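You operate a simulated robot arm through the tools that you are given. There is no shell and no other tool. Be economical: measure what you need, move in short steps, check, and stop when the job is done.

You are at the controls of a simulated robot arm. One attempt, no reset.

JOB
Switch the socket off, plug the kettle in, switch both on and let it boil.
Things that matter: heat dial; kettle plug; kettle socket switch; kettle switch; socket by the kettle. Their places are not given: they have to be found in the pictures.

Only the result counts: the job must be done as asked and must still hold three seconds after the hand-in. Knocking over, shifting, dropping, spilling or breaking anything else fails it.

ROBOT AND FRAMES
A 6-joint arm with a two-finger parallel gripper, fixed in place. Base frame: the origin is at the foot of the arm, x ahead of it, y to its left, z up; the work surface is at about z = 880. Lengths are in mm, angles in rad, forces in N, time in s.
With the tool pointing down near the work surface it reaches from about 160 to 840 mm from the base axis. Its first joint turns from -2.897 to 2.897 rad. Payload 3.91 kg.
The tool frame sits at the grasp point between the pads (the TCP): z along the fingers, y along the line on which they close. The tips reach 30 mm beyond it. The gripper opens to 110 mm. The fingers are 20 mm wide and 10 mm thick; the gripper's body (48 by 112 mm) begins 55 mm behind the TCP.
Orientation is that of the tool frame in the base frame, as a unit quaternion [x, y, z, w]. With the fingers straight down and closing along the base's y, the tool's x points along the base's -x, its y along +y and its z along -z.

CONTROLS
- The arm moves only by the tool step_arm. Its argument "deltas" is a list of rows, each an object (a shift or turn left out is 0, a gripper value left out holds the last) with "xyz": the shift along the tool's x, y, z in units of 25 mm (1.0 is 25 mm), a list of three; "turn": the turn, a rotation vector about the tool's x, y, z in units of 8 degrees (1.0 is 8 degrees), a list of three; "jaw": the finger opening in mm, from 0 to 110. In form: [{"xyz": [tx, ty, tz], "turn": [wx, wy, wz], "jaw": jaw}, ...]. A call has 1 to 8 rows; each row shifts and turns the commanded pose from where the row before left it, along the tool's axes as they then stand. A call with a number of a shift or a turn outside -1 to 1 is refused whole. Rows are played at 5 a second. More than 50 mm and 0.15 rad between two rows, or a gripper value outside its range, and nothing of the call is played. A pose out of reach is approached as far as the arm can. The call stops where the force on the tool passes 90 N (or 10 N more than at its start, if that is more) or the arm is blocked; 0.2 s more then pass. Each finger travels about 108 mm/s and halts on what it meets, pressing with about 31 N; the grip force reading is that of the motor and also rises with nothing between the fingers. The clock runs only during rows and for 0.2 s after the last one: add rows that do not move to give the fingers time. It gives the time, the measured TCP pose, the force on the tool (base axes), the opening and the grip force at its end, in the units of the frame above (readings bear some noise), with the torque about the TCP (base axes, N m) and any sound that the robot's microphone picked up, and new pictures: "pictures" is both (left out), scene, wrist or none.
- Cameras (640 x 400 px; columns grow to the right, rows downward): "scene" is fixed at [389.6, 489.9, 1508.6]; the picture's right is [-0.99, -0.10, 0.00], its down [-0.04, 0.36, -0.93] and it looks along [0.10, -0.93, -0.36] (base axes); focal length 325 px, centre (320, 200). "wrist" rides on the gripper at [77, 7, -114] in the tool frame; the picture's right is [-0.09, 1.00, 0.00], its down [-0.80, -0.07, -0.59] and it looks along [-0.59, -0.05, 0.80] (tool axes); focal length 270 px, centre (320, 200).
- slide_trunk(by): slides the trunk up (or, below 0, down) by that many mm; the arm rides with it, the base frame stays. It gives what a move gives, with no picture.
- measure_at(camera, pixels): for up to 12 pixels [column, row] of the newest picture of that camera ("zoom" is the newest enlarged one), the place [x, y, z] in the base frame of the surface seen there, good to about 2 mm, but the place of the scene camera against the robot may be out by one fixed shift of up to 25 mm in any direction. The clock stands still meanwhile.
- close_up(camera, box): a new picture of the part [left, top, right, bottom] of that camera's present view, enlarged. The clock stands still meanwhile.
- finish_job(): hands the job in; it is judged then, once.

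Work in short steps. Measure before you move; look again where a grasp or a placing could have gone wrong, and mend it. You have 80 turns and 200 pictures in all, those below and enlarged ones among them. Open the gripper and draw the arm clear of the work before you hand the job in, unless the task says otherwise; then end with one line.

The tools are called by a JSON object that holds its "api" and its "payload". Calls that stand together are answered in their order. step_arm: Moves the arm, as the interface text tells. Its arguments: {"type":"object","properties":{"deltas":{"type":"array","items":{"type":"object","properties":{"xyz":{"type":"array","items":{"type":"number"}},"turn":{"type":"array","items":{"type":"number"}},"jaw":{"type":"number"}}}},"pictures":{"type":"string","enum":["both","scene","wrist","none"]}},"required":["deltas"]} The other tools are called the same way: slide_trunk (by) slides the trunk up or down; measure_at (camera, pixels) gives the place of the surface under pixels of a picture; close_up (camera, box) takes an enlarged picture of a part of a camera's view; finish_job () hands the job in.

At the start:

```text
clock: 0.0
ee_pos: [168.7, -315.6, 1250.3]
ee_rot: [0.0, 1.0, -0.001, 0.0]
wrist_force: [-0.3, 0.8, -0.2]
moment: [0.01, -0.04, -0.03]
finger_gap: 109.9
grasp_force: 0.0
trunk travel left (down, up): [-475.0, 65.0]
```

scene: 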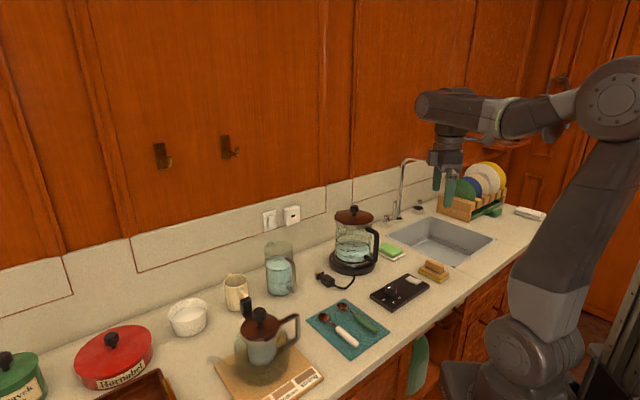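
wrist: 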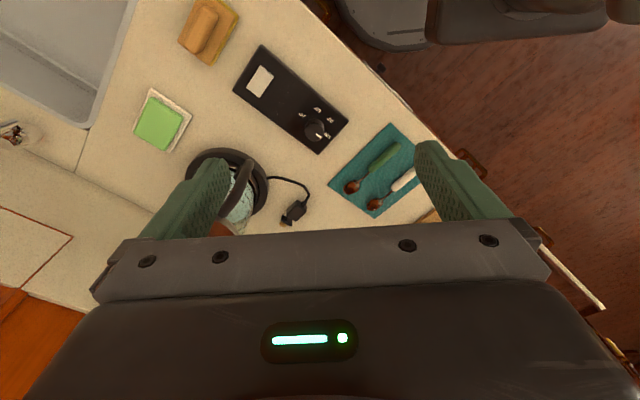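

The scene shows the kettle (355,240), its plug on the counter (~325,280), wall plates at (270,220) and (292,215), and a black control box (400,290). I'll zoom in on these.

{"api": "close_up", "payload": {"camera": "scene", "box": [250, 195, 330, 245]}}

{"api": "close_up", "payload": {"camera": "scene", "box": [300, 200, 444, 320]}}

{"api": "close_up", "payload": {"camera": "wrist", "box": [180, 30, 360, 240]}}

{"api": "measure_at", "payload": {"camera": "wrist", "pixels": [[296, 211], [290, 220], [302, 204], [316, 130], [262, 80], [235, 90], [318, 152], [346, 122], [262, 47], [300, 190], [240, 215], [270, 180]]}}

{"api": "measure_at", "payload": {"camera": "scene", "pixels": [[270, 220], [292, 215], [263, 212], [276, 228], [285, 208], [299, 222], [325, 281], [392, 290], [355, 265], [355, 210], [375, 245], [280, 230]]}}

```text
8.00 times, centred on (290, 220) of scene
```

zoom: 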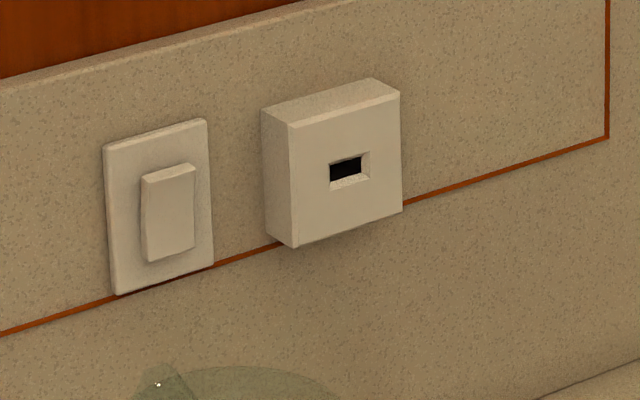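

```text
3.33 times, centred on (372, 260) of scene
```

zoom: 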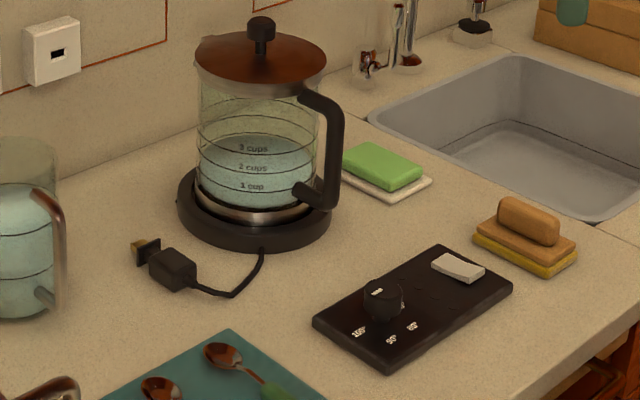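

```text
1.90 times, centred on (270, 135) of wrist
```

zoom: 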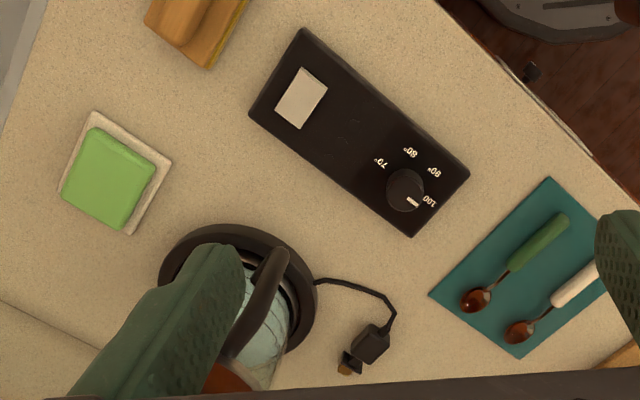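

```text
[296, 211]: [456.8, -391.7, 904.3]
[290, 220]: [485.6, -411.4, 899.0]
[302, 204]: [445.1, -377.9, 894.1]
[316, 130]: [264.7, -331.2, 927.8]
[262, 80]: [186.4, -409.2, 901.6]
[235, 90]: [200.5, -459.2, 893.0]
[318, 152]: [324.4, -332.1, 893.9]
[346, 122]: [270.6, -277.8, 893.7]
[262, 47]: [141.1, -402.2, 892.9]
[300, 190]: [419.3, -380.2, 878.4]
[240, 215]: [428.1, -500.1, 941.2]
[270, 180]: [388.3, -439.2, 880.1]
```

```text
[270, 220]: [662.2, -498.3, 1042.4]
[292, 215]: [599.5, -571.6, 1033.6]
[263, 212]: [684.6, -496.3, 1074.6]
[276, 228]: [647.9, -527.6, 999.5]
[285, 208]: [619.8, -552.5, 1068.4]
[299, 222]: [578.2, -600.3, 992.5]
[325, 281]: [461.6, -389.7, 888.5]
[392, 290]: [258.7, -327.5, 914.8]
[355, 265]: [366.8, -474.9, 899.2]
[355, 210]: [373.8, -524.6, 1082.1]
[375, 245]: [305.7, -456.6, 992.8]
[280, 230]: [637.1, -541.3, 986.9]
```

The wall runs obliquely in the base frame. I'll re-zoom on the socket and switch and measure their corners for the wall's normal.

{"api": "close_up", "payload": {"camera": "scene", "box": [250, 195, 330, 245]}}

{"api": "measure_at", "payload": {"camera": "zoom", "pixels": [[115, 160], [200, 135], [128, 280], [205, 255], [165, 180], [168, 250], [298, 135], [392, 105], [300, 232], [392, 200], [350, 150], [345, 200]]}}

{"api": "measure_at", "payload": {"camera": "zoom", "pixels": [[150, 178], [188, 168], [150, 255], [188, 245], [168, 210], [332, 163], [367, 153], [332, 187], [367, 176], [346, 172], [50, 200], [500, 130]]}}

```text
8.00 times, centred on (290, 220) of scene
```

zoom: 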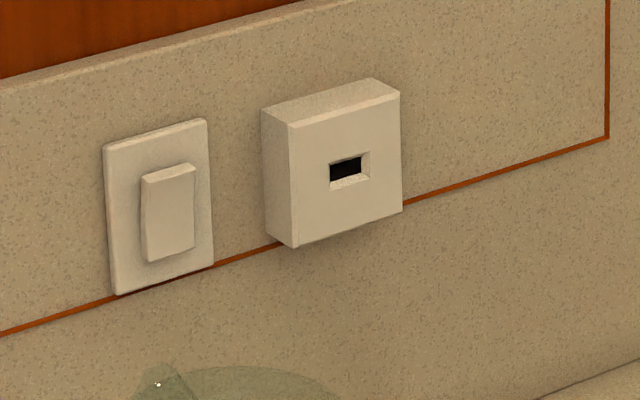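

```text
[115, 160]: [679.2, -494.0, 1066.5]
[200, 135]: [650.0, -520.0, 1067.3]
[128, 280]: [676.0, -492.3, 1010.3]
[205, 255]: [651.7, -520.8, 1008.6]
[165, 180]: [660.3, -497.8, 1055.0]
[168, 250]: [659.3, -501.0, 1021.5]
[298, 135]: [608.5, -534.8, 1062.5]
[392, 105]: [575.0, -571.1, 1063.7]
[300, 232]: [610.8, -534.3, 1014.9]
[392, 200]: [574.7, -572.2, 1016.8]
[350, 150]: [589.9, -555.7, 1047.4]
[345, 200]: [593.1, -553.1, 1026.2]
```

```text
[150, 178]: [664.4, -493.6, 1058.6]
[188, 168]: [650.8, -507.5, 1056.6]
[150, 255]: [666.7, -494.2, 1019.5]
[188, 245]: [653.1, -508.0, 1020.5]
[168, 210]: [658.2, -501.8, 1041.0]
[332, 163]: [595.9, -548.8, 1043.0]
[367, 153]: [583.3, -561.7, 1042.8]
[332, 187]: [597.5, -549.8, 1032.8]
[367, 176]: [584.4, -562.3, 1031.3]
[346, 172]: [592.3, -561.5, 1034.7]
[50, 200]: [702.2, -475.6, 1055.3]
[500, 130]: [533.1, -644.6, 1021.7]
```

The wall is at 45° (inward direction (0.707,−0.707)); the rocker's top sticks out ~2 mm more than its bottom. I'll look closer at the control box and plug with the wrist camera.

{"api": "close_up", "payload": {"camera": "wrist", "box": [230, 40, 350, 155]}}

{"api": "close_up", "payload": {"camera": "scene", "box": [368, 265, 432, 315]}}

{"api": "close_up", "payload": {"camera": "scene", "box": [308, 260, 368, 300]}}

```text
3.48 times, centred on (290, 98) of wrist
```

zoom: 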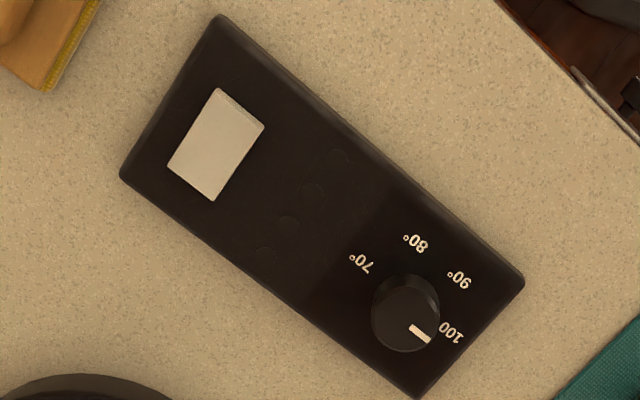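

```text
8.00 times, centred on (400, 290) of scene
```

zoom: 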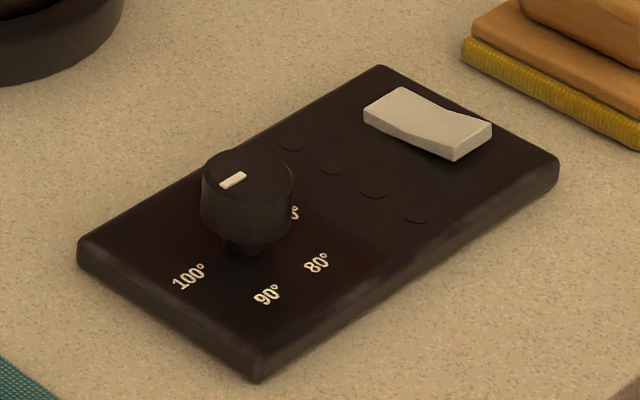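

```text
10.00 times, centred on (338, 280) of scene
```

zoom: 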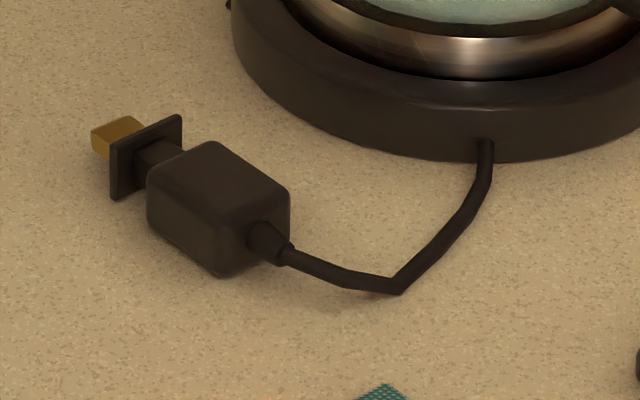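

The dial pointer appears to be already at 100°. The plug points roughly at the wall. I'll turn the tool 45° so the camera sits on the room side, facing the wall.

{"api": "step_arm", "payload": {"deltas": [{"turn": [0, 0, 0.9375]}, {"turn": [0, 0, 0.9375]}, {"turn": [0, 0, 0.9375]}, {"turn": [0, 0, 0.9375]}, {"turn": [0, 0, 0.9375]}, {"turn": [0, 0, 0.9375]}], "pictures": "wrist"}}

{"api": "measure_at", "payload": {"camera": "scene", "pixels": [[268, 250], [280, 243], [293, 247], [280, 290], [269, 270], [235, 280], [354, 208], [376, 228], [300, 265]]}}

```text
clock: 1.4
ee_pos: [167.9, -316.5, 1249.9]
ee_rot: [0.383, 0.924, 0.0, 0.0]
wrist_force: [1.2, 0.2, -0.3]
moment: [0.03, -0.02, -0.02]
finger_gap: 110.0
grasp_force: 0.0
trunk travel left (down, up): [-475.0, 65.0]
```

wrist: 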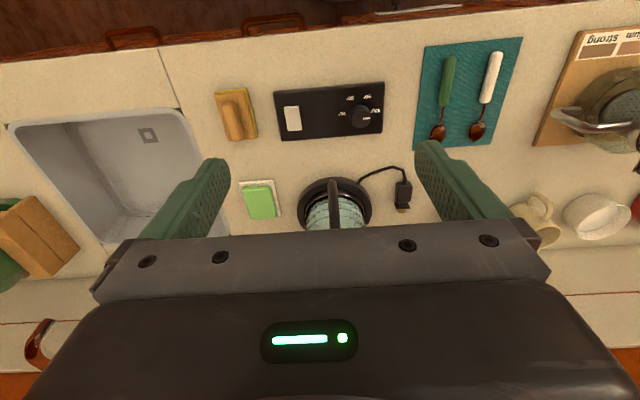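

```text
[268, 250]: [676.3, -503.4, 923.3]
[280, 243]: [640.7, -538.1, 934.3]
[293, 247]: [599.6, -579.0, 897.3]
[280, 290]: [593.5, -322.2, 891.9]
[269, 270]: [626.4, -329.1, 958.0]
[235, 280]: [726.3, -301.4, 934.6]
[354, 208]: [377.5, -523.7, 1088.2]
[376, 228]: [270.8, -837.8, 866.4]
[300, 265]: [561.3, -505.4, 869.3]
```

The tool now faces the wall (body aligned). Next I move toward the wall at height 1250, above the kettle (top ~1110).

{"api": "step_arm", "payload": {"deltas": [{"xyz": [-1, 0.9, 0]}, {"xyz": [-1, 0.9, 0]}, {"xyz": [-1, 0.9, 0]}, {"xyz": [-1, 0.9, 0]}, {"xyz": [-1, 0.9, 0]}, {"xyz": [-1, 0.9, 0]}, {"xyz": [-1, 0.9, 0]}, {"xyz": [-1, 0.9, 0]}], "pictures": "none"}}

{"api": "step_arm", "payload": {"deltas": [{"turn": [0, -1, 0]}, {"turn": [0, -1, 0]}, {"turn": [0, -1, 0]}, {"turn": [0, -1, 0]}, {"turn": [0, -1, 0]}, {"turn": [0, -0.625, 0]}], "pictures": "both"}}

```text
clock: 3.2
ee_pos: [438.3, -330.8, 1249.3]
ee_rot: [0.383, 0.924, 0.0, 0.0]
wrist_force: [-0.2, -0.1, 0.2]
moment: [-0.01, 0.02, 0.02]
finger_gap: 110.1
grasp_force: 0.0
trunk travel left (down, up): [-475.0, 65.0]
```

```text
clock: 4.6
ee_pos: [437.2, -330.2, 1250.6]
ee_rot: [0.353, 0.853, -0.147, 0.354]
wrist_force: [-0.4, -0.6, -0.2]
moment: [-0.02, -0.01, 0.03]
finger_gap: 109.9
grasp_force: 0.0
trunk travel left (down, up): [-475.0, 65.0]
```

scene: 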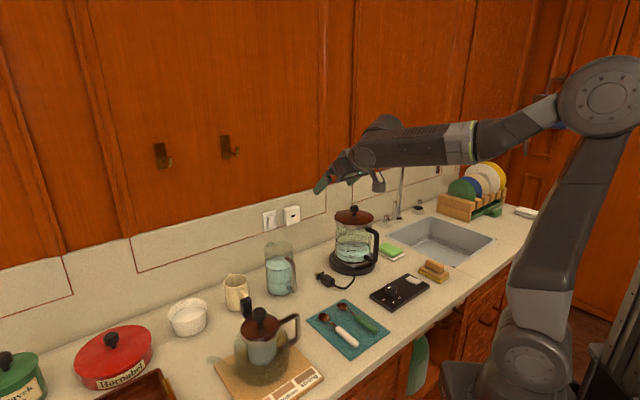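
wrist: 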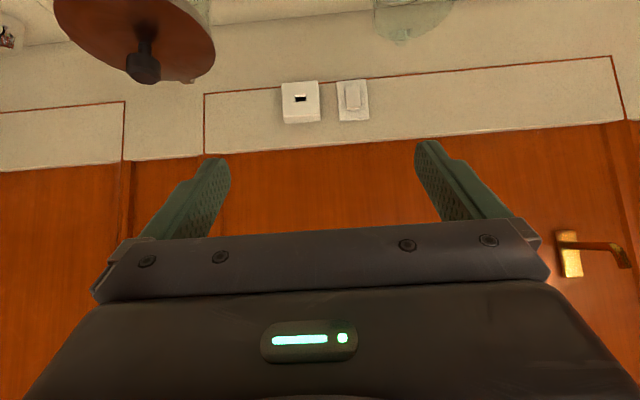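

The upside-down wrist view shows the socket at (300,100) and switch at (353,98). I'll zoom and measure from this camera.

{"api": "close_up", "payload": {"camera": "wrist", "box": [270, 65, 382, 135]}}

{"api": "measure_at", "payload": {"camera": "wrist", "pixels": [[285, 88], [317, 88], [287, 116], [316, 114], [353, 86], [353, 97], [353, 108], [295, 102], [306, 102], [300, 92], [410, 5], [145, 70]]}}

```text
5.71 times, centred on (326, 100) of wrist
```

zoom: 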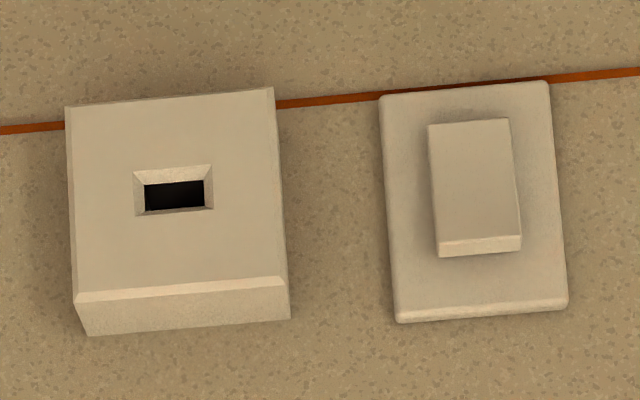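

```text
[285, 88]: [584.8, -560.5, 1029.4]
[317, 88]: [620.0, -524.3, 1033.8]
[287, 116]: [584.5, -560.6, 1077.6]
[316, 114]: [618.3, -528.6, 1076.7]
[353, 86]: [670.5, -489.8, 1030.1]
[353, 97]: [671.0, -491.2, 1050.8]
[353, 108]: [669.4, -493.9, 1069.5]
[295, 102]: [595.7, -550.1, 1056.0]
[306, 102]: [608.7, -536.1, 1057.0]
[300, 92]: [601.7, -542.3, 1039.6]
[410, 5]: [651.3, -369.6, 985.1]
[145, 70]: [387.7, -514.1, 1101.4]
```

{"api": "measure_at", "payload": {"camera": "zoom", "pixels": [[433, 128], [505, 122], [442, 237], [517, 232], [475, 180], [395, 110], [540, 95], [135, 173], [211, 166], [137, 214], [213, 207], [175, 240]]}}

{"api": "measure_at", "payload": {"camera": "zoom", "pixels": [[146, 183], [203, 181], [146, 210], [203, 206], [174, 195], [400, 310], [560, 300], [330, 200], [600, 200], [30, 200], [74, 115], [265, 96]]}}

```text
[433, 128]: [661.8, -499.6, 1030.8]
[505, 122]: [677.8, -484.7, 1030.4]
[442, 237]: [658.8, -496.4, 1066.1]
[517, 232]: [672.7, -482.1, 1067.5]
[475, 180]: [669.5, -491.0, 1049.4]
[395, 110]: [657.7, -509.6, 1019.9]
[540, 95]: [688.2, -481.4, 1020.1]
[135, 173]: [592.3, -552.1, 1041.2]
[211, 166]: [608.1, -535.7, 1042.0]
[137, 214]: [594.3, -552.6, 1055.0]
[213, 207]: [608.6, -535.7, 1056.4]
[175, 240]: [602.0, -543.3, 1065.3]
```

```text
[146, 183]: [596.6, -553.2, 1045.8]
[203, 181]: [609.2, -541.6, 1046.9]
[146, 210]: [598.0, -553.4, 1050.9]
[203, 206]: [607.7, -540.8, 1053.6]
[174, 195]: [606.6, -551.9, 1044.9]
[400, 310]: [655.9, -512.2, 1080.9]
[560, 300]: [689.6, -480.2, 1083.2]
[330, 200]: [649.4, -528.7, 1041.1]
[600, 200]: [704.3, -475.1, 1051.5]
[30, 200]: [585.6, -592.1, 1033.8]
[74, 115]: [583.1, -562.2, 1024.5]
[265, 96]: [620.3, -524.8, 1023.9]
```

Wrist measurements: slot centre (600.8,−544,1049); rocker from z 1030 (pressed in, w≈821) to 1067 (out, w≈816.5), so its lower end is presumably pressed = on. I'll close the fingers, tilt to 60° and approach to press the top end.

{"api": "step_arm", "payload": {"deltas": [{"turn": [0, -0.9375, 0], "jaw": 0}, {"turn": [0, -0.9375, 0]}, {"xyz": [-0.913, 0.179, 0.983]}, {"xyz": [-0.913, 0.179, 0.983]}, {"xyz": [-0.913, 0.179, 0.983]}, {"xyz": [-0.913, 0.179, 0.983]}, {"xyz": [-0.913, 0.179, 0.983]}, {"xyz": [-0.913, 0.179, 0.983]}], "pictures": "none"}}

{"api": "step_arm", "payload": {"deltas": [{"xyz": [-0.913, 0.179, 0.983]}, {"xyz": [-0.913, 0.179, 0.983]}, {"xyz": [-0.913, 0.179, 0.983]}, {"xyz": [-0.913, 0.179, 0.983]}, {}], "pictures": "both"}}

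```text
clock: 6.4
ee_pos: [597.6, -449.7, 1295.4]
ee_rot: [0.331, 0.801, -0.191, 0.461]
wrist_force: [-0.3, 0.1, -0.6]
moment: [0.02, 0.03, -0.01]
finger_gap: 0.1
grasp_force: 31.3
trunk travel left (down, up): [-475.0, 65.0]
```

```text
clock: 7.3
ee_pos: [659.6, -499.3, 1314.8]
ee_rot: [0.339, 0.806, -0.188, 0.448]
wrist_force: [-60.7, 54.5, -1.3]
moment: [0.72, 0.17, -0.11]
finger_gap: 0.0
grasp_force: 31.1
trunk travel left (down, up): [-475.0, 65.0]
stopped in row 4: the force on the tool passed its limit at 129 N (the readings are from after the stop); the commanded pose is now the measured one
```

scene: 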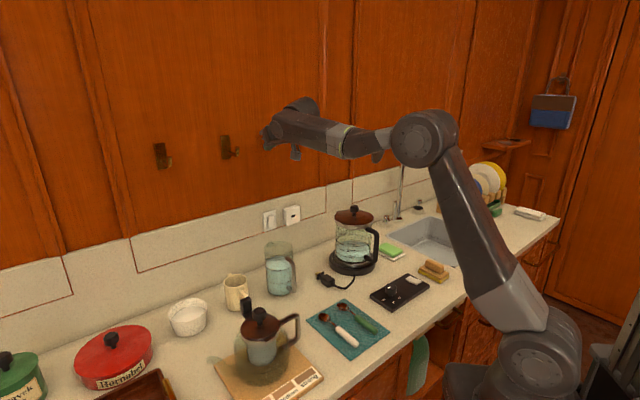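
wrist: 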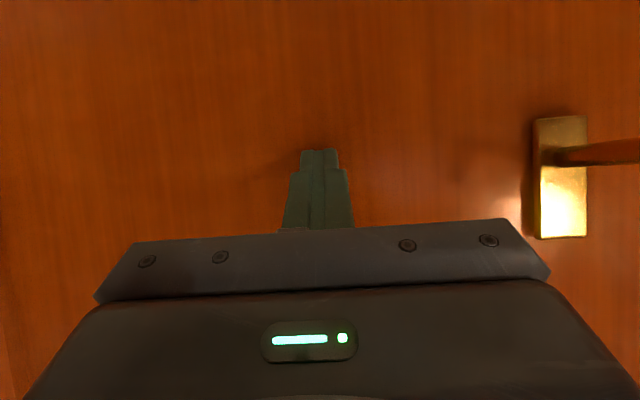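

My sign for the tilted tool x was wrong (it points down), so the arm rose and touched the cabinet door. I back straight off the wall, then descend to in front of the rocker.

{"api": "step_arm", "payload": {"deltas": [{"xyz": [0.4, 0, -0.69]}, {"xyz": [0.4, 0, -0.69]}, {"xyz": [0.4, 0, -0.69], "turn": [0, -0.24, 0]}, {"xyz": [0.793, 0.047, 0.458]}, {"xyz": [0.793, 0.047, 0.458]}, {"xyz": [0.793, 0.047, 0.458]}, {"xyz": [0.793, 0.047, 0.458]}, {"xyz": [0.793, 0.047, 0.458]}], "pictures": "both"}}

```text
clock: 9.1
ee_pos: [636.0, -464.2, 1191.2]
ee_rot: [0.335, 0.8, -0.193, 0.459]
wrist_force: [0.2, 0.9, -0.1]
moment: [-0.01, 0.01, -0.01]
finger_gap: 0.0
grasp_force: 30.3
trunk travel left (down, up): [-475.0, 65.0]
```

scene: 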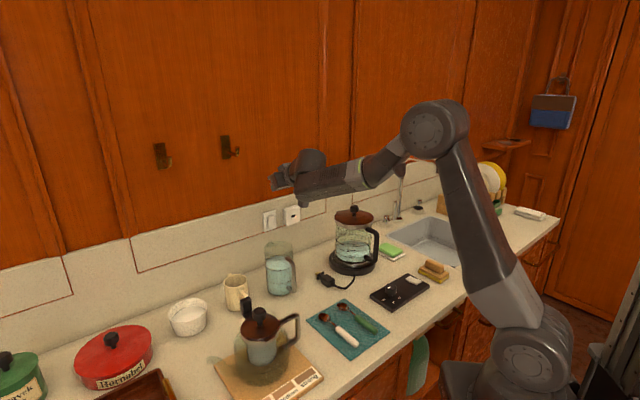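
wrist: 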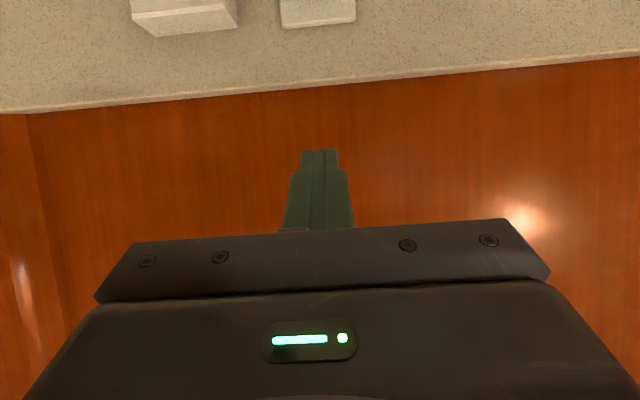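

TCP now w=778, u=−121, z=1191. I back 23 mm and descend 125 mm to face the rocker's top end.

{"api": "step_arm", "payload": {"deltas": [{"xyz": [0.46, 0, -0.8]}, {"xyz": [0.866, 0.03, 0.5]}, {"xyz": [0.866, 0.03, 0.5]}, {"xyz": [0.866, 0.03, 0.5]}, {"xyz": [0.866, 0.03, 0.5]}, {"xyz": [0.866, 0.03, 0.5]}, {}], "pictures": "both"}}

```text
clock: 10.7
ee_pos: [621.5, -443.5, 1066.5]
ee_rot: [0.335, 0.8, -0.192, 0.459]
wrist_force: [0.4, 0.5, 0.8]
moment: [-0.03, 0.0, -0.04]
finger_gap: 0.1
grasp_force: 30.9
trunk travel left (down, up): [-475.0, 65.0]
```

scene: 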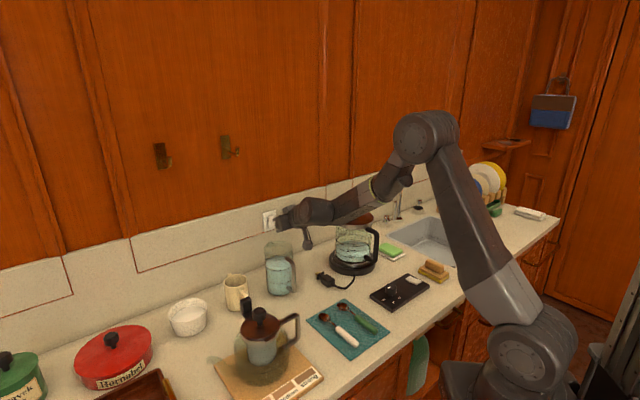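
wrist: 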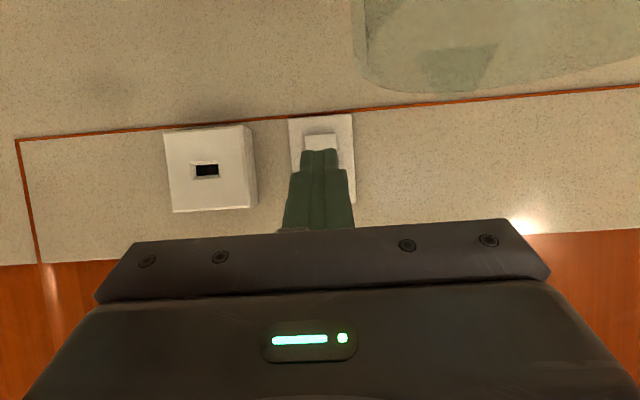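

Fingers are lined up with the upper end of the rocker. I push forward in small steps, expecting contact after ~32 mm.

{"api": "step_arm", "payload": {"deltas": [{"xyz": [-0.3, 0, 0.52]}, {"xyz": [-0.3, 0, 0.52]}, {"xyz": [-0.08, 0, 0.14]}, {"xyz": [-0.04, 0, 0.07]}, {"xyz": [-0.04, 0, 0.07]}, {}], "pictures": "wrist"}}

{"api": "close_up", "payload": {"camera": "scene", "box": [250, 180, 410, 280]}}

```text
clock: 12.1
ee_pos: [647.4, -469.5, 1066.6]
ee_rot: [0.334, 0.8, -0.192, 0.459]
wrist_force: [-2.7, 2.9, 0.1]
moment: [0.07, -0.02, 0.0]
finger_gap: 0.0
grasp_force: 30.9
trunk travel left (down, up): [-475.0, 65.0]
```

wrist: 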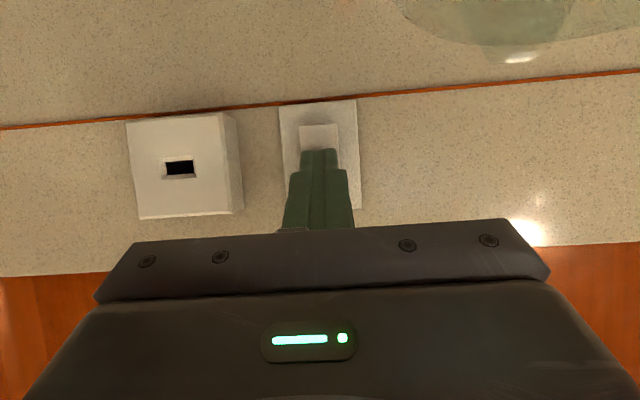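

```text
4.00 times, centred on (330, 230) of scene
```

zoom: 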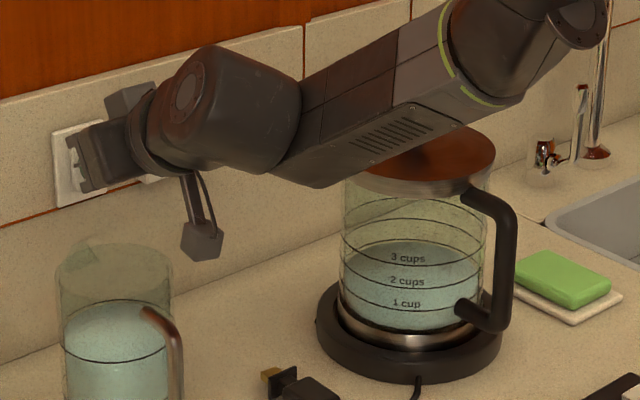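

Light contact (~4 N). The forearm passes near the kettle knob, so I check its clearance before pressing on.

{"api": "measure_at", "payload": {"camera": "zoom", "pixels": [[425, 110], [380, 140], [330, 175], [460, 95], [440, 150], [405, 180], [200, 240]]}}

{"api": "step_arm", "payload": {"deltas": [{"xyz": [-0.04, 0, 0.07]}, {"xyz": [-0.04, 0, 0.07]}, {"xyz": [-0.04, 0, 0.07]}, {}], "pictures": "wrist"}}

```text
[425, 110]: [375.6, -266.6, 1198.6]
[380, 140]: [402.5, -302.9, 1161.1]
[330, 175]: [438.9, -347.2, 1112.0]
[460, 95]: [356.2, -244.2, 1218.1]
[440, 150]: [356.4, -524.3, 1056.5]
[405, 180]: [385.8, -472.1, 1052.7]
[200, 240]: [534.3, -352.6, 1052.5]
```

```text
clock: 13.1
ee_pos: [646.5, -470.4, 1066.1]
ee_rot: [0.334, 0.801, -0.192, 0.458]
wrist_force: [-35.0, 32.2, -10.3]
moment: [0.46, 0.44, -0.05]
finger_gap: 0.1
grasp_force: 30.8
trunk travel left (down, up): [-475.0, 65.0]
```

wrist: 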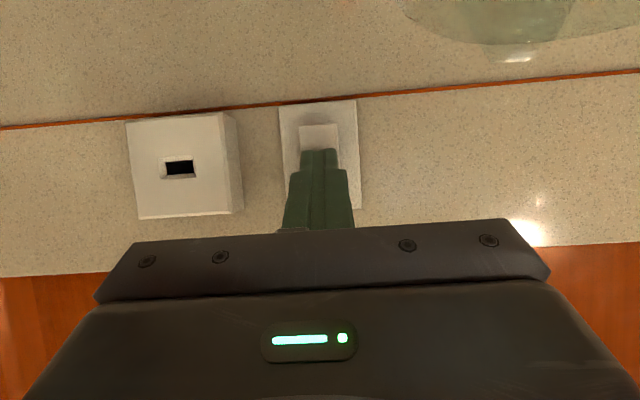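

Force rose to 48 N with the TCP stationary at w≈789.7, 4 mm past expected contact — the rocker may have already flipped. I back off and look.

{"api": "step_arm", "payload": {"deltas": [{"xyz": [0.3, 0, -0.52]}, {"xyz": [0.5, 0, -0.866]}, {"xyz": [-0.4, 0.0, -0.7]}, {"xyz": [-0.6, 0.0, -0.7]}, {"xyz": [-0.6, 0.0, -0.7]}], "pictures": "wrist"}}

{"api": "close_up", "payload": {"camera": "wrist", "box": [180, 40, 380, 165]}}

{"api": "close_up", "payload": {"camera": "scene", "box": [250, 195, 330, 245]}}

```text
clock: 14.3
ee_pos: [605.6, -427.8, 1129.3]
ee_rot: [0.335, 0.8, -0.193, 0.459]
wrist_force: [-0.7, -0.2, -0.2]
moment: [-0.02, 0.05, 0.01]
finger_gap: 0.0
grasp_force: 31.0
trunk travel left (down, up): [-475.0, 65.0]
```

wrist: 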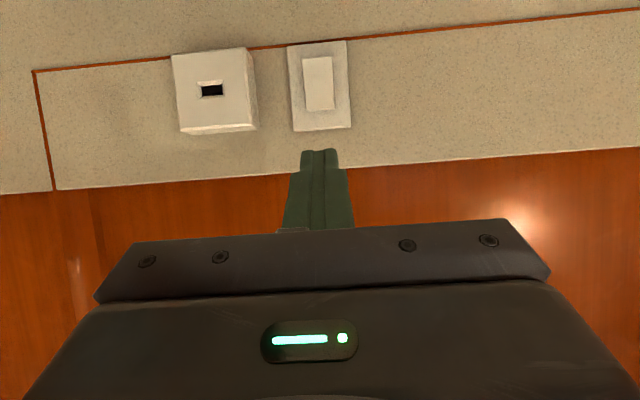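

```text
3.20 times, centred on (280, 102) of wrist
```

zoom: 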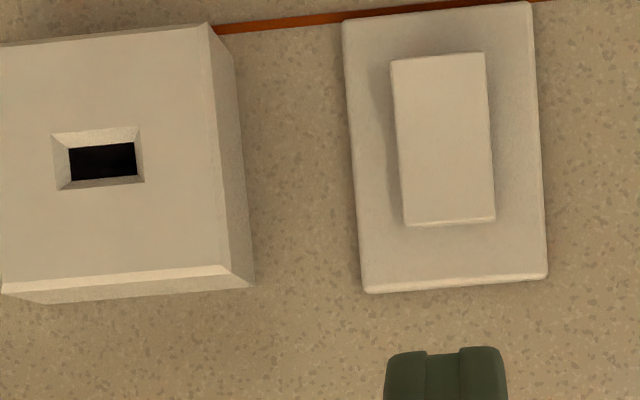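

```text
8.00 times, centred on (290, 220) of scene
```

zoom: 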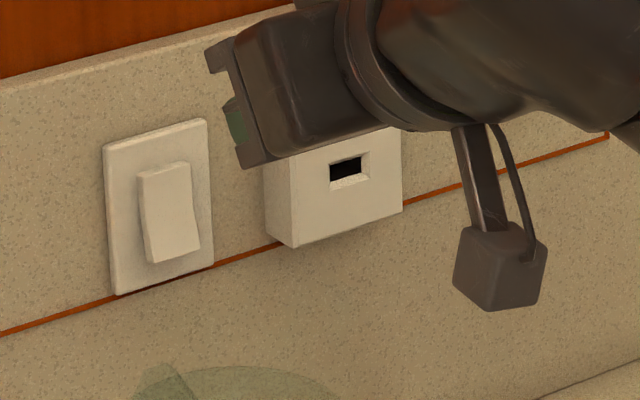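

The rocker is flipped: top in, bottom out (socket presumably off). Now I retreat, tilt the tool back to vertical and head above the plug (u≈−46, w≈600).

{"api": "step_arm", "payload": {"deltas": [{"xyz": [0.5, -0.8, -0.866]}, {"xyz": [0.5, -0.8, -0.866]}, {"xyz": [0.5, -0.8, -0.866]}, {"xyz": [0.5, -0.8, -0.866]}, {"turn": [0, 1, 0]}, {"turn": [0, 1, 0]}, {"turn": [0, 1, 0]}, {"turn": [0, 1, 0]}], "pictures": "none"}}

{"api": "step_arm", "payload": {"deltas": [{"turn": [0, 1, 0], "jaw": 60}, {"turn": [0, 1, 0]}, {"turn": [0, 1, 0]}, {"turn": [0, 0.5, 0]}, {"xyz": [0, 0, 0.4]}, {}], "pictures": "both"}}

```text
clock: 16.1
ee_pos: [544.6, -392.1, 1148.9]
ee_rot: [0.349, 0.812, -0.192, 0.428]
wrist_force: [0.2, -0.6, 0.0]
moment: [0.0, -0.01, -0.01]
finger_gap: 0.1
grasp_force: 31.0
out of reach, approached as far as the arm can: row 2, 3, 4, 5, 6, 7, 8
trunk travel left (down, up): [-475.0, 65.0]
```

```text
clock: 17.5
ee_pos: [545.0, -406.6, 1152.2]
ee_rot: [0.388, 0.874, -0.131, 0.261]
wrist_force: [-0.1, 1.1, -0.5]
moment: [0.03, -0.01, -0.02]
finger_gap: 60.1
grasp_force: 0.0
out of reach, approached as far as the arm can: row 1
trunk travel left (down, up): [-475.0, 65.0]
```

scene: 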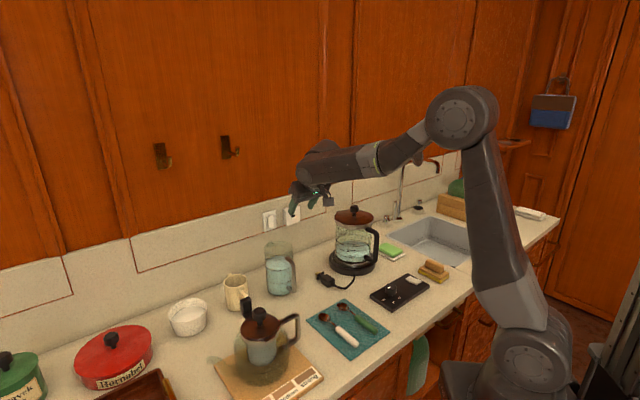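
wrist: 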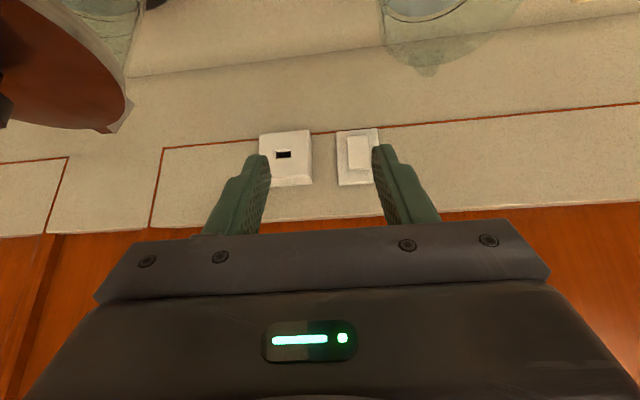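

The arm met a joint limit in the tilted pose but is recovering (tilt now ~34°). I continue untilting and check the pose.

{"api": "step_arm", "payload": {"deltas": [{"turn": [0, 1, 0]}, {"turn": [0, 1, 0]}, {"turn": [0, 1, 0]}, {"turn": [0, 1, 0]}, {}], "pictures": "wrist"}}

```text
clock: 18.7
ee_pos: [545.7, -405.3, 1149.5]
ee_rot: [0.409, 0.912, -0.018, 0.009]
wrist_force: [0.3, 0.5, -0.1]
moment: [0.0, 0.02, 0.0]
finger_gap: 59.9
grasp_force: 0.2
trunk travel left (down, up): [-475.0, 65.0]
```

wrist: 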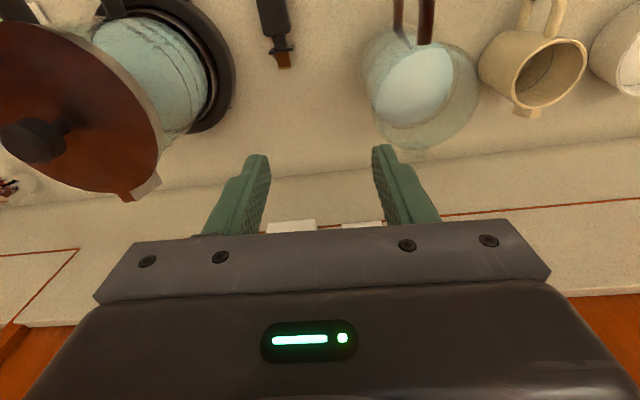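

Tool nearly vertical; plug at (275,30) points straight toward the wall. I trim the orientation and move above the plug.

{"api": "step_arm", "payload": {"deltas": [{"turn": [-0.2, 0.2, -0.41]}, {"xyz": [0.97, -0.7, 0]}, {"xyz": [0.97, -0.7, 0]}, {"xyz": [0.97, -0.7, 0]}, {}], "pictures": "wrist"}}

```text
clock: 19.9
ee_pos: [457.4, -390.8, 1149.6]
ee_rot: [0.384, 0.923, -0.001, 0.001]
wrist_force: [-0.5, -0.4, 0.1]
moment: [-0.03, -0.01, 0.0]
finger_gap: 59.9
grasp_force: 0.0
trunk travel left (down, up): [-475.0, 65.0]
```

wrist: 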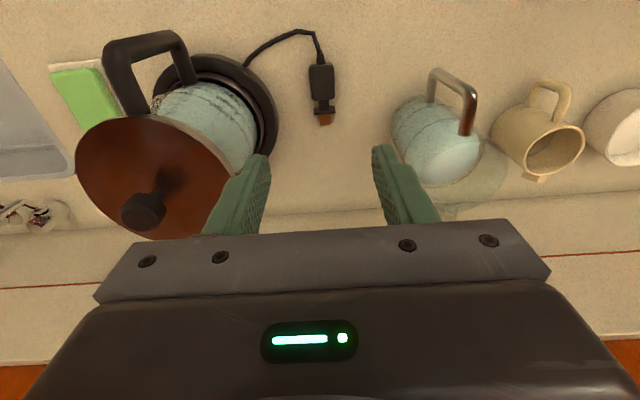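

{"api": "close_up", "payload": {"camera": "wrist", "box": [230, 30, 390, 130]}}

{"api": "measure_at", "payload": {"camera": "zoom", "pixels": [[335, 140], [400, 140], [335, 220], [395, 230], [365, 180], [355, 320], [390, 318], [372, 330], [365, 270], [340, 285], [400, 280], [370, 355]]}}

{"api": "measure_at", "payload": {"camera": "wrist", "pixels": [[275, 110], [262, 75], [270, 140], [255, 120], [235, 165], [240, 180], [322, 75], [325, 118], [144, 208], [300, 36], [405, 115], [450, 80]]}}

```text
4.00 times, centred on (310, 80) of wrist
```

zoom: 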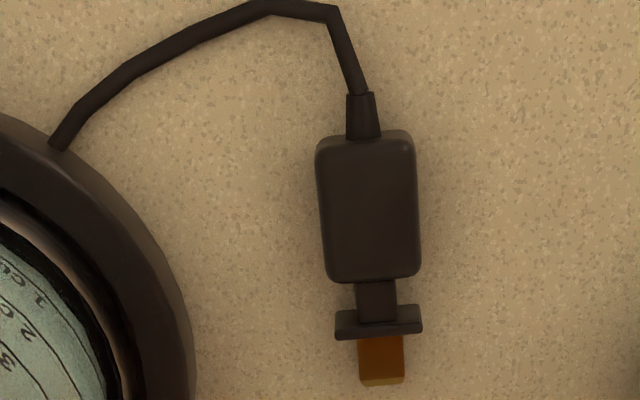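

```text
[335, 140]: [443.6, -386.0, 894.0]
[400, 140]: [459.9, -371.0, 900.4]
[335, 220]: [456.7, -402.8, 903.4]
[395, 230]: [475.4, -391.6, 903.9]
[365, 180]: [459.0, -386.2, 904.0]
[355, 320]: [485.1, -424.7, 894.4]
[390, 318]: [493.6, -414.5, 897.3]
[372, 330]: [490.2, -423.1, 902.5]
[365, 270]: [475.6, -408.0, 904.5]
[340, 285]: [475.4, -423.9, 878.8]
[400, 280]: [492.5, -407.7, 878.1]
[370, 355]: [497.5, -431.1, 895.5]
```

```text
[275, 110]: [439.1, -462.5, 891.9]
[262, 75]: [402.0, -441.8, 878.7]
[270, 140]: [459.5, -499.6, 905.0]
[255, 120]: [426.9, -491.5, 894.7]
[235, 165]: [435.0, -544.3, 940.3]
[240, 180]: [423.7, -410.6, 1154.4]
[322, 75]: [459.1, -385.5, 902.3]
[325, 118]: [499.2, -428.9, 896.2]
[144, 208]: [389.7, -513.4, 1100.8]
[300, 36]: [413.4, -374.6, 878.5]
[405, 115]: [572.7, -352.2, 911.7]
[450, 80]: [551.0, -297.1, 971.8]
```

The plug axis is along the wall normal at u≈−51, body w 588–628, z 880–904, blade tip w≈667. I centre above the body and descend.

{"api": "step_arm", "payload": {"deltas": [{"xyz": [-0.33, 0.156, 1]}, {"xyz": [0, 0, 1]}, {"xyz": [0, 0, 1]}, {"xyz": [0, 0, 1]}, {"xyz": [0, 0, 1]}, {"xyz": [0, 0, 1]}, {"xyz": [0, 0, 1]}, {"xyz": [0, 0, 1]}], "pictures": "both"}}

```text
clock: 21.7
ee_pos: [467.7, -396.1, 949.0]
ee_rot: [0.383, 0.924, -0.001, 0.003]
wrist_force: [0.0, -0.2, -0.4]
moment: [-0.01, 0.02, -0.02]
finger_gap: 59.9
grasp_force: 0.0
trunk travel left (down, up): [-475.0, 65.0]
```

scene: 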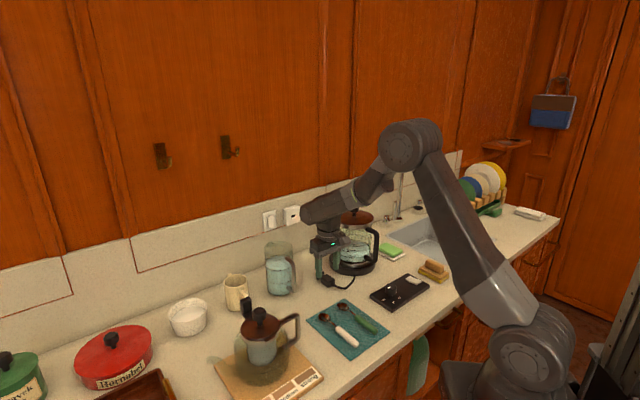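
wrist: 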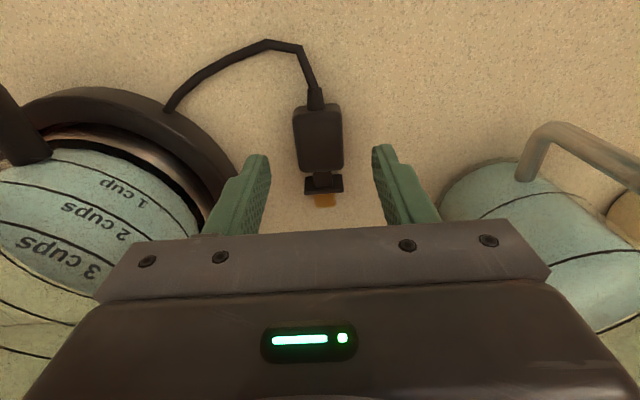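

Centred well. I re-measure the plug from this close view before the grasp.

{"api": "close_up", "payload": {"camera": "wrist", "box": [270, 85, 370, 215]}}

{"api": "measure_at", "payload": {"camera": "wrist", "pixels": [[296, 112], [338, 110], [301, 160], [340, 160], [319, 160], [308, 188], [340, 187], [324, 185], [319, 199], [331, 199], [325, 204], [318, 112]]}}

```text
3.08 times, centred on (320, 150) of wrist
```

zoom: 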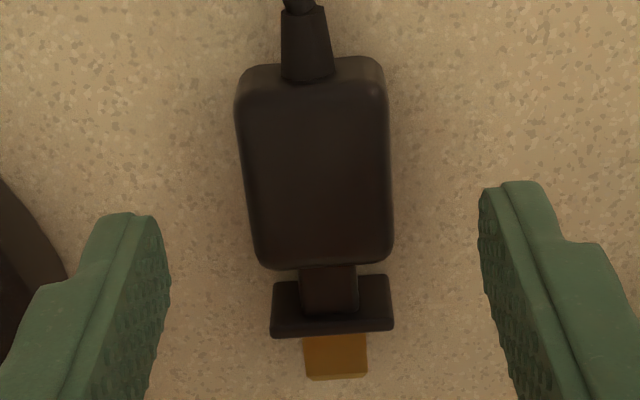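

```text
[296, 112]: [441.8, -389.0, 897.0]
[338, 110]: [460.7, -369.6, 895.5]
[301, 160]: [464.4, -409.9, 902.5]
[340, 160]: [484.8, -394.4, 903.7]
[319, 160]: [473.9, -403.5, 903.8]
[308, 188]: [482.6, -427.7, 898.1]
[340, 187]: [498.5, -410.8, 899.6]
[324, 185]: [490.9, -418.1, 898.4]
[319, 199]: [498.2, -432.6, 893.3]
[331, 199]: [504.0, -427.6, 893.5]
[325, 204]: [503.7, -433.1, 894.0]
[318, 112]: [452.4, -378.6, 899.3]
```

Plug body centre is w≈606, u≈−50.6. I descend 36 mm to TCP z≈913 (tips ~883) and close.

{"api": "step_arm", "payload": {"deltas": [{"xyz": [0.15, 0, 0.72]}, {"xyz": [0, 0, 0.72]}, {"jaw": 30}, {"jaw": 20}, {"jaw": 20}, {}], "pictures": "wrist"}}

```text
clock: 23.1
ee_pos: [465.0, -392.6, 913.5]
ee_rot: [0.383, 0.924, -0.001, 0.002]
wrist_force: [0.4, 0.6, 0.4]
moment: [-0.01, -0.01, -0.02]
finger_gap: 31.0
grasp_force: 31.0
trunk travel left (down, up): [-475.0, 65.0]
```

wrist: 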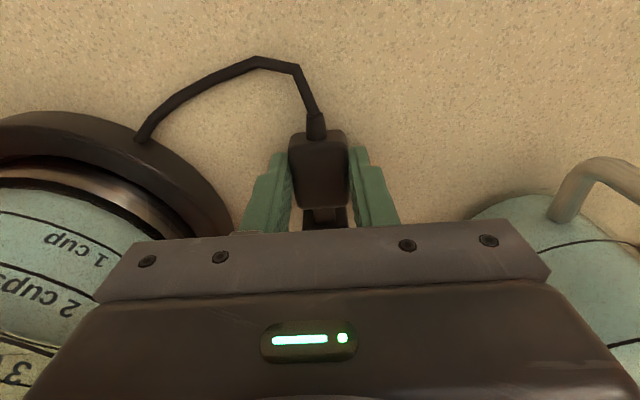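

Plug gripped (31 mm). I lift slowly by 158 mm to slot height.

{"api": "step_arm", "payload": {"deltas": [{"xyz": [0, 0, -0.5]}, {"xyz": [0, 0, -0.8]}, {"xyz": [0, 0, -1]}, {"xyz": [0, 0, -1]}, {"xyz": [0, 0, -1]}, {"xyz": [0, 0, -1]}, {"xyz": [0, 0, -1.0]}, {}], "pictures": "both"}}

```text
clock: 24.9
ee_pos: [464.9, -392.0, 1072.1]
ee_rot: [0.384, 0.923, -0.001, 0.002]
wrist_force: [0.0, 0.1, -0.6]
moment: [0.02, 0.0, 0.04]
finger_gap: 31.0
grasp_force: 30.9
trunk travel left (down, up): [-475.0, 65.0]
```

scene: 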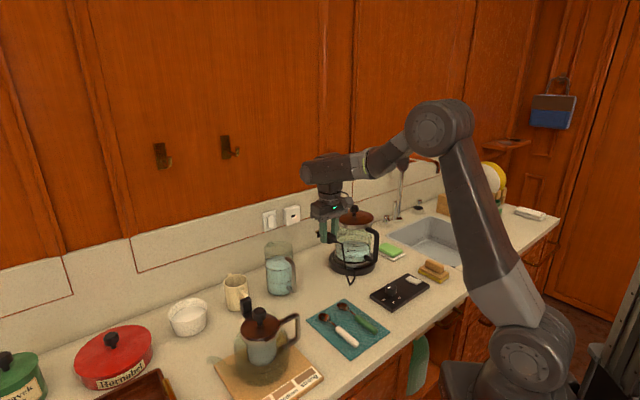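
wrist: 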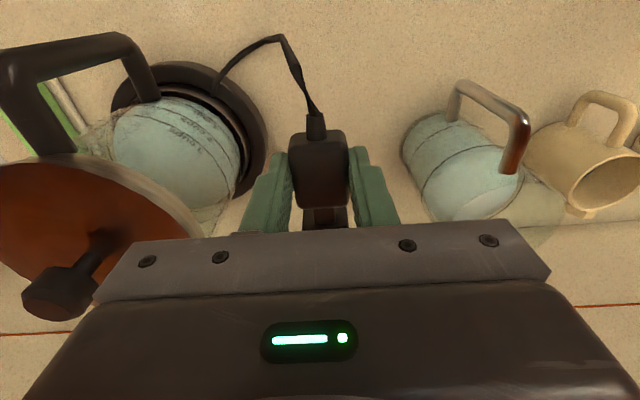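

Plug held level. I advance 125 mm toward the wall, shifting u to −40 in the last rows (past the kettle lid).

{"api": "step_arm", "payload": {"deltas": [{"xyz": [-1, 0, 0]}, {"xyz": [-1, 0, 0]}, {"xyz": [-1, 0, 0]}, {"xyz": [-1, -0.2, 0]}, {"xyz": [-0.7, -0.24, 0]}, {}, {}], "pictures": "both"}}

{"api": "close_up", "payload": {"camera": "scene", "box": [260, 180, 340, 240]}}

```text
clock: 26.5
ee_pos: [538.2, -485.4, 1073.6]
ee_rot: [0.383, 0.924, -0.001, 0.002]
wrist_force: [-0.1, 1.4, -0.9]
moment: [-0.01, -0.04, 0.01]
finger_gap: 31.0
grasp_force: 31.4
trunk travel left (down, up): [-475.0, 65.0]
```

scene: 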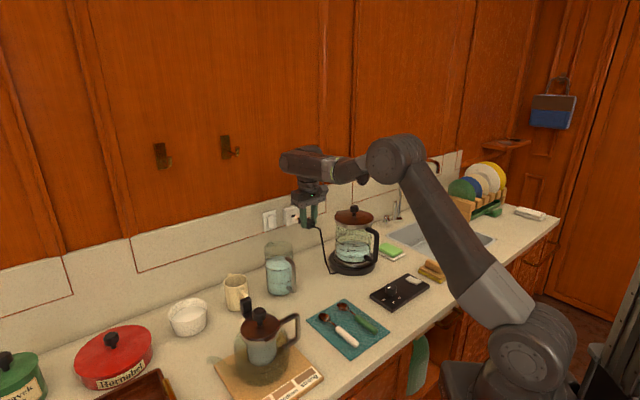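
wrist: 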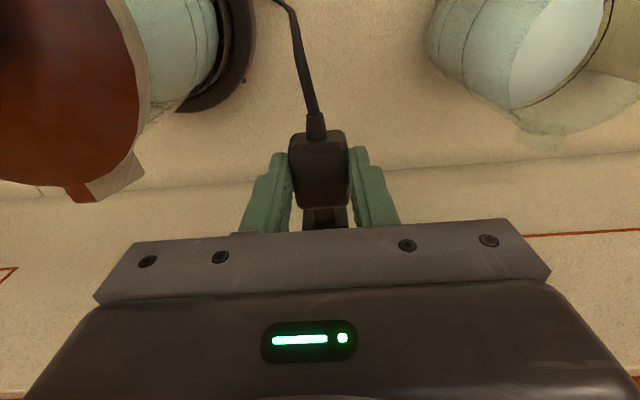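

```text
6.67 times, centred on (300, 210) of scene
```

zoom: 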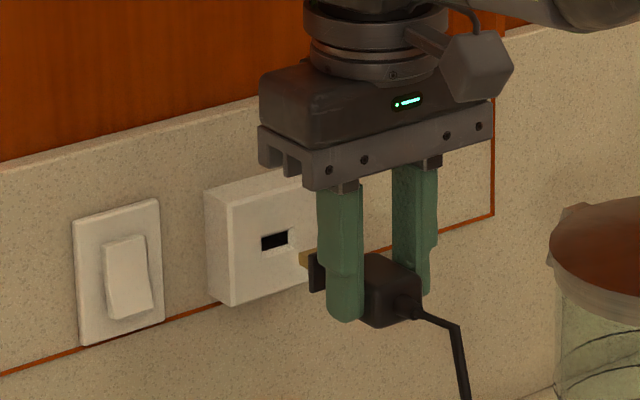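

TCP w=724, u=−37.3. I measure blade and slot in the same zoom so the camera shift cancels.

{"api": "measure_at", "payload": {"camera": "zoom", "pixels": [[303, 252], [312, 249], [304, 264], [312, 262], [262, 238], [287, 229], [262, 251], [287, 242], [313, 278], [323, 270], [385, 280], [410, 268]]}}

{"api": "close_up", "payload": {"camera": "scene", "box": [285, 205, 317, 225]}}

```text
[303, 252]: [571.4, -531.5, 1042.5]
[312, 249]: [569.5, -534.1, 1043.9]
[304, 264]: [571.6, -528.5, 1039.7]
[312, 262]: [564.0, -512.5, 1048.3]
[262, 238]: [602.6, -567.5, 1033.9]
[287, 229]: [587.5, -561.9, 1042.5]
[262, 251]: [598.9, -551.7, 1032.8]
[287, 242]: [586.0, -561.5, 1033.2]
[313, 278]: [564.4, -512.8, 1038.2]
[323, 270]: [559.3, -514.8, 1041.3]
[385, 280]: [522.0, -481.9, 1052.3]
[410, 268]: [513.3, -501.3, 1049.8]
```

```text
16.00 times, centred on (301, 215) of scene
```

zoom: 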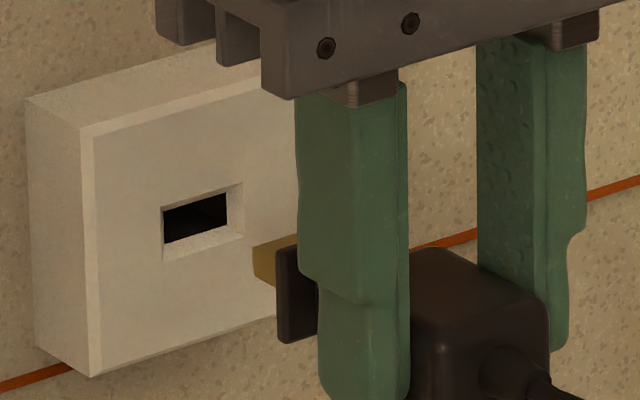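

{"api": "measure_at", "payload": {"camera": "zoom", "pixels": [[257, 248], [285, 240], [258, 255], [260, 272], [272, 260], [273, 280], [164, 212], [224, 195], [164, 240], [226, 222], [160, 258], [240, 186]]}}

{"api": "measure_at", "payload": {"camera": "zoom", "pixels": [[283, 255], [283, 335], [310, 335], [310, 270], [425, 255], [500, 255], [200, 205], [180, 248], [220, 235], [150, 210], [150, 240], [242, 220]]}}

```text
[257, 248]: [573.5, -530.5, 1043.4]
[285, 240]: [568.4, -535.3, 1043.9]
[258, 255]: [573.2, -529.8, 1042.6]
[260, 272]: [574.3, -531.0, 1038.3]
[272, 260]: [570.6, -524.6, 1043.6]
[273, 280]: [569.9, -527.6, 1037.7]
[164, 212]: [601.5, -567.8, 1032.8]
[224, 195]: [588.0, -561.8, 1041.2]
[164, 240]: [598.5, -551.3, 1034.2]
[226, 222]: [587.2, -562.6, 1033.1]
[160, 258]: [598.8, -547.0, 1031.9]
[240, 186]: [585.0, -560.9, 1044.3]
```

```text
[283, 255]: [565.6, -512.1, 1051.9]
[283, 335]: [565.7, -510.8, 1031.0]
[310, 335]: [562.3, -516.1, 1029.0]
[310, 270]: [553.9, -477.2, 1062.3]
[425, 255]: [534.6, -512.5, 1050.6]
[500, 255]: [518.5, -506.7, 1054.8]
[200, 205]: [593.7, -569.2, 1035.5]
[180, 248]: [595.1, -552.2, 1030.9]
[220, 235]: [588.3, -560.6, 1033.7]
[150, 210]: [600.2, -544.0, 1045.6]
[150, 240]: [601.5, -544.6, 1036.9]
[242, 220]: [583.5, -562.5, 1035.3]
```

Blade centre sits ~3 mm above and ~2 mm right of slot centre, tip 28 mm from the socket face. I correct and advance 22 mm.

{"api": "step_arm", "payload": {"deltas": [{"xyz": [0, 0.08, 0.12]}, {"xyz": [-0.44, 0, 0]}, {"xyz": [-0.44, 0, 0]}, {}, {}], "pictures": "scene"}}

{"api": "close_up", "payload": {"camera": "scene", "box": [280, 200, 312, 220]}}

```text
clock: 27.7
ee_pos: [556.3, -499.6, 1070.0]
ee_rot: [0.383, 0.924, -0.001, 0.003]
wrist_force: [-0.5, 1.1, -1.0]
moment: [0.01, 0.03, 0.04]
finger_gap: 31.0
grasp_force: 31.2
trunk travel left (down, up): [-475.0, 65.0]
```

scene: 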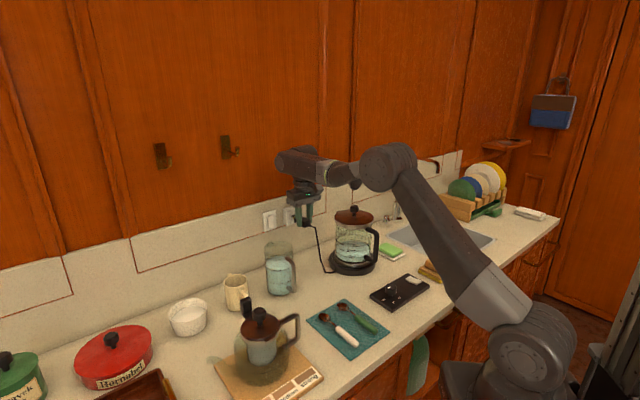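

```text
16.00 times, centred on (296, 210) of scene
```

zoom: 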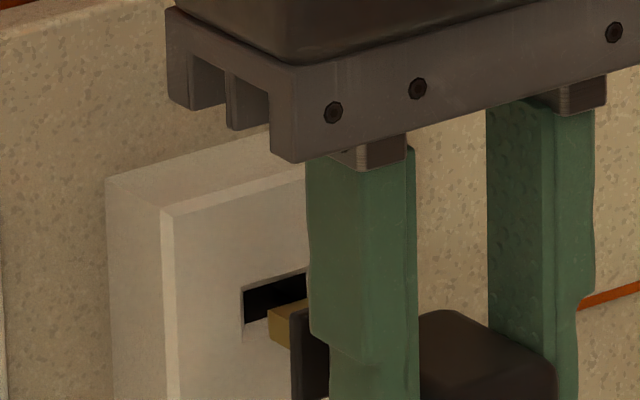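

{"api": "measure_at", "payload": {"camera": "zoom", "pixels": [[271, 309], [285, 304], [273, 318], [273, 338], [280, 342], [246, 300], [244, 320], [270, 300], [300, 280], [242, 335], [200, 320], [240, 288]]}}

```text
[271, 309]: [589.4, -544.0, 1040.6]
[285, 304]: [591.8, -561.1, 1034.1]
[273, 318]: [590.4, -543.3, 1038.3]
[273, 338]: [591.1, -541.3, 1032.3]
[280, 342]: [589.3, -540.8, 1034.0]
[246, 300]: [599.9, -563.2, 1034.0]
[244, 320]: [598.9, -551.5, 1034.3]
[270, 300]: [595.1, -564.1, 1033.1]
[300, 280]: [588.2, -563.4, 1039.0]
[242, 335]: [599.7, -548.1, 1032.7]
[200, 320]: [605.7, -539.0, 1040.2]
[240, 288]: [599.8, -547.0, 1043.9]
```

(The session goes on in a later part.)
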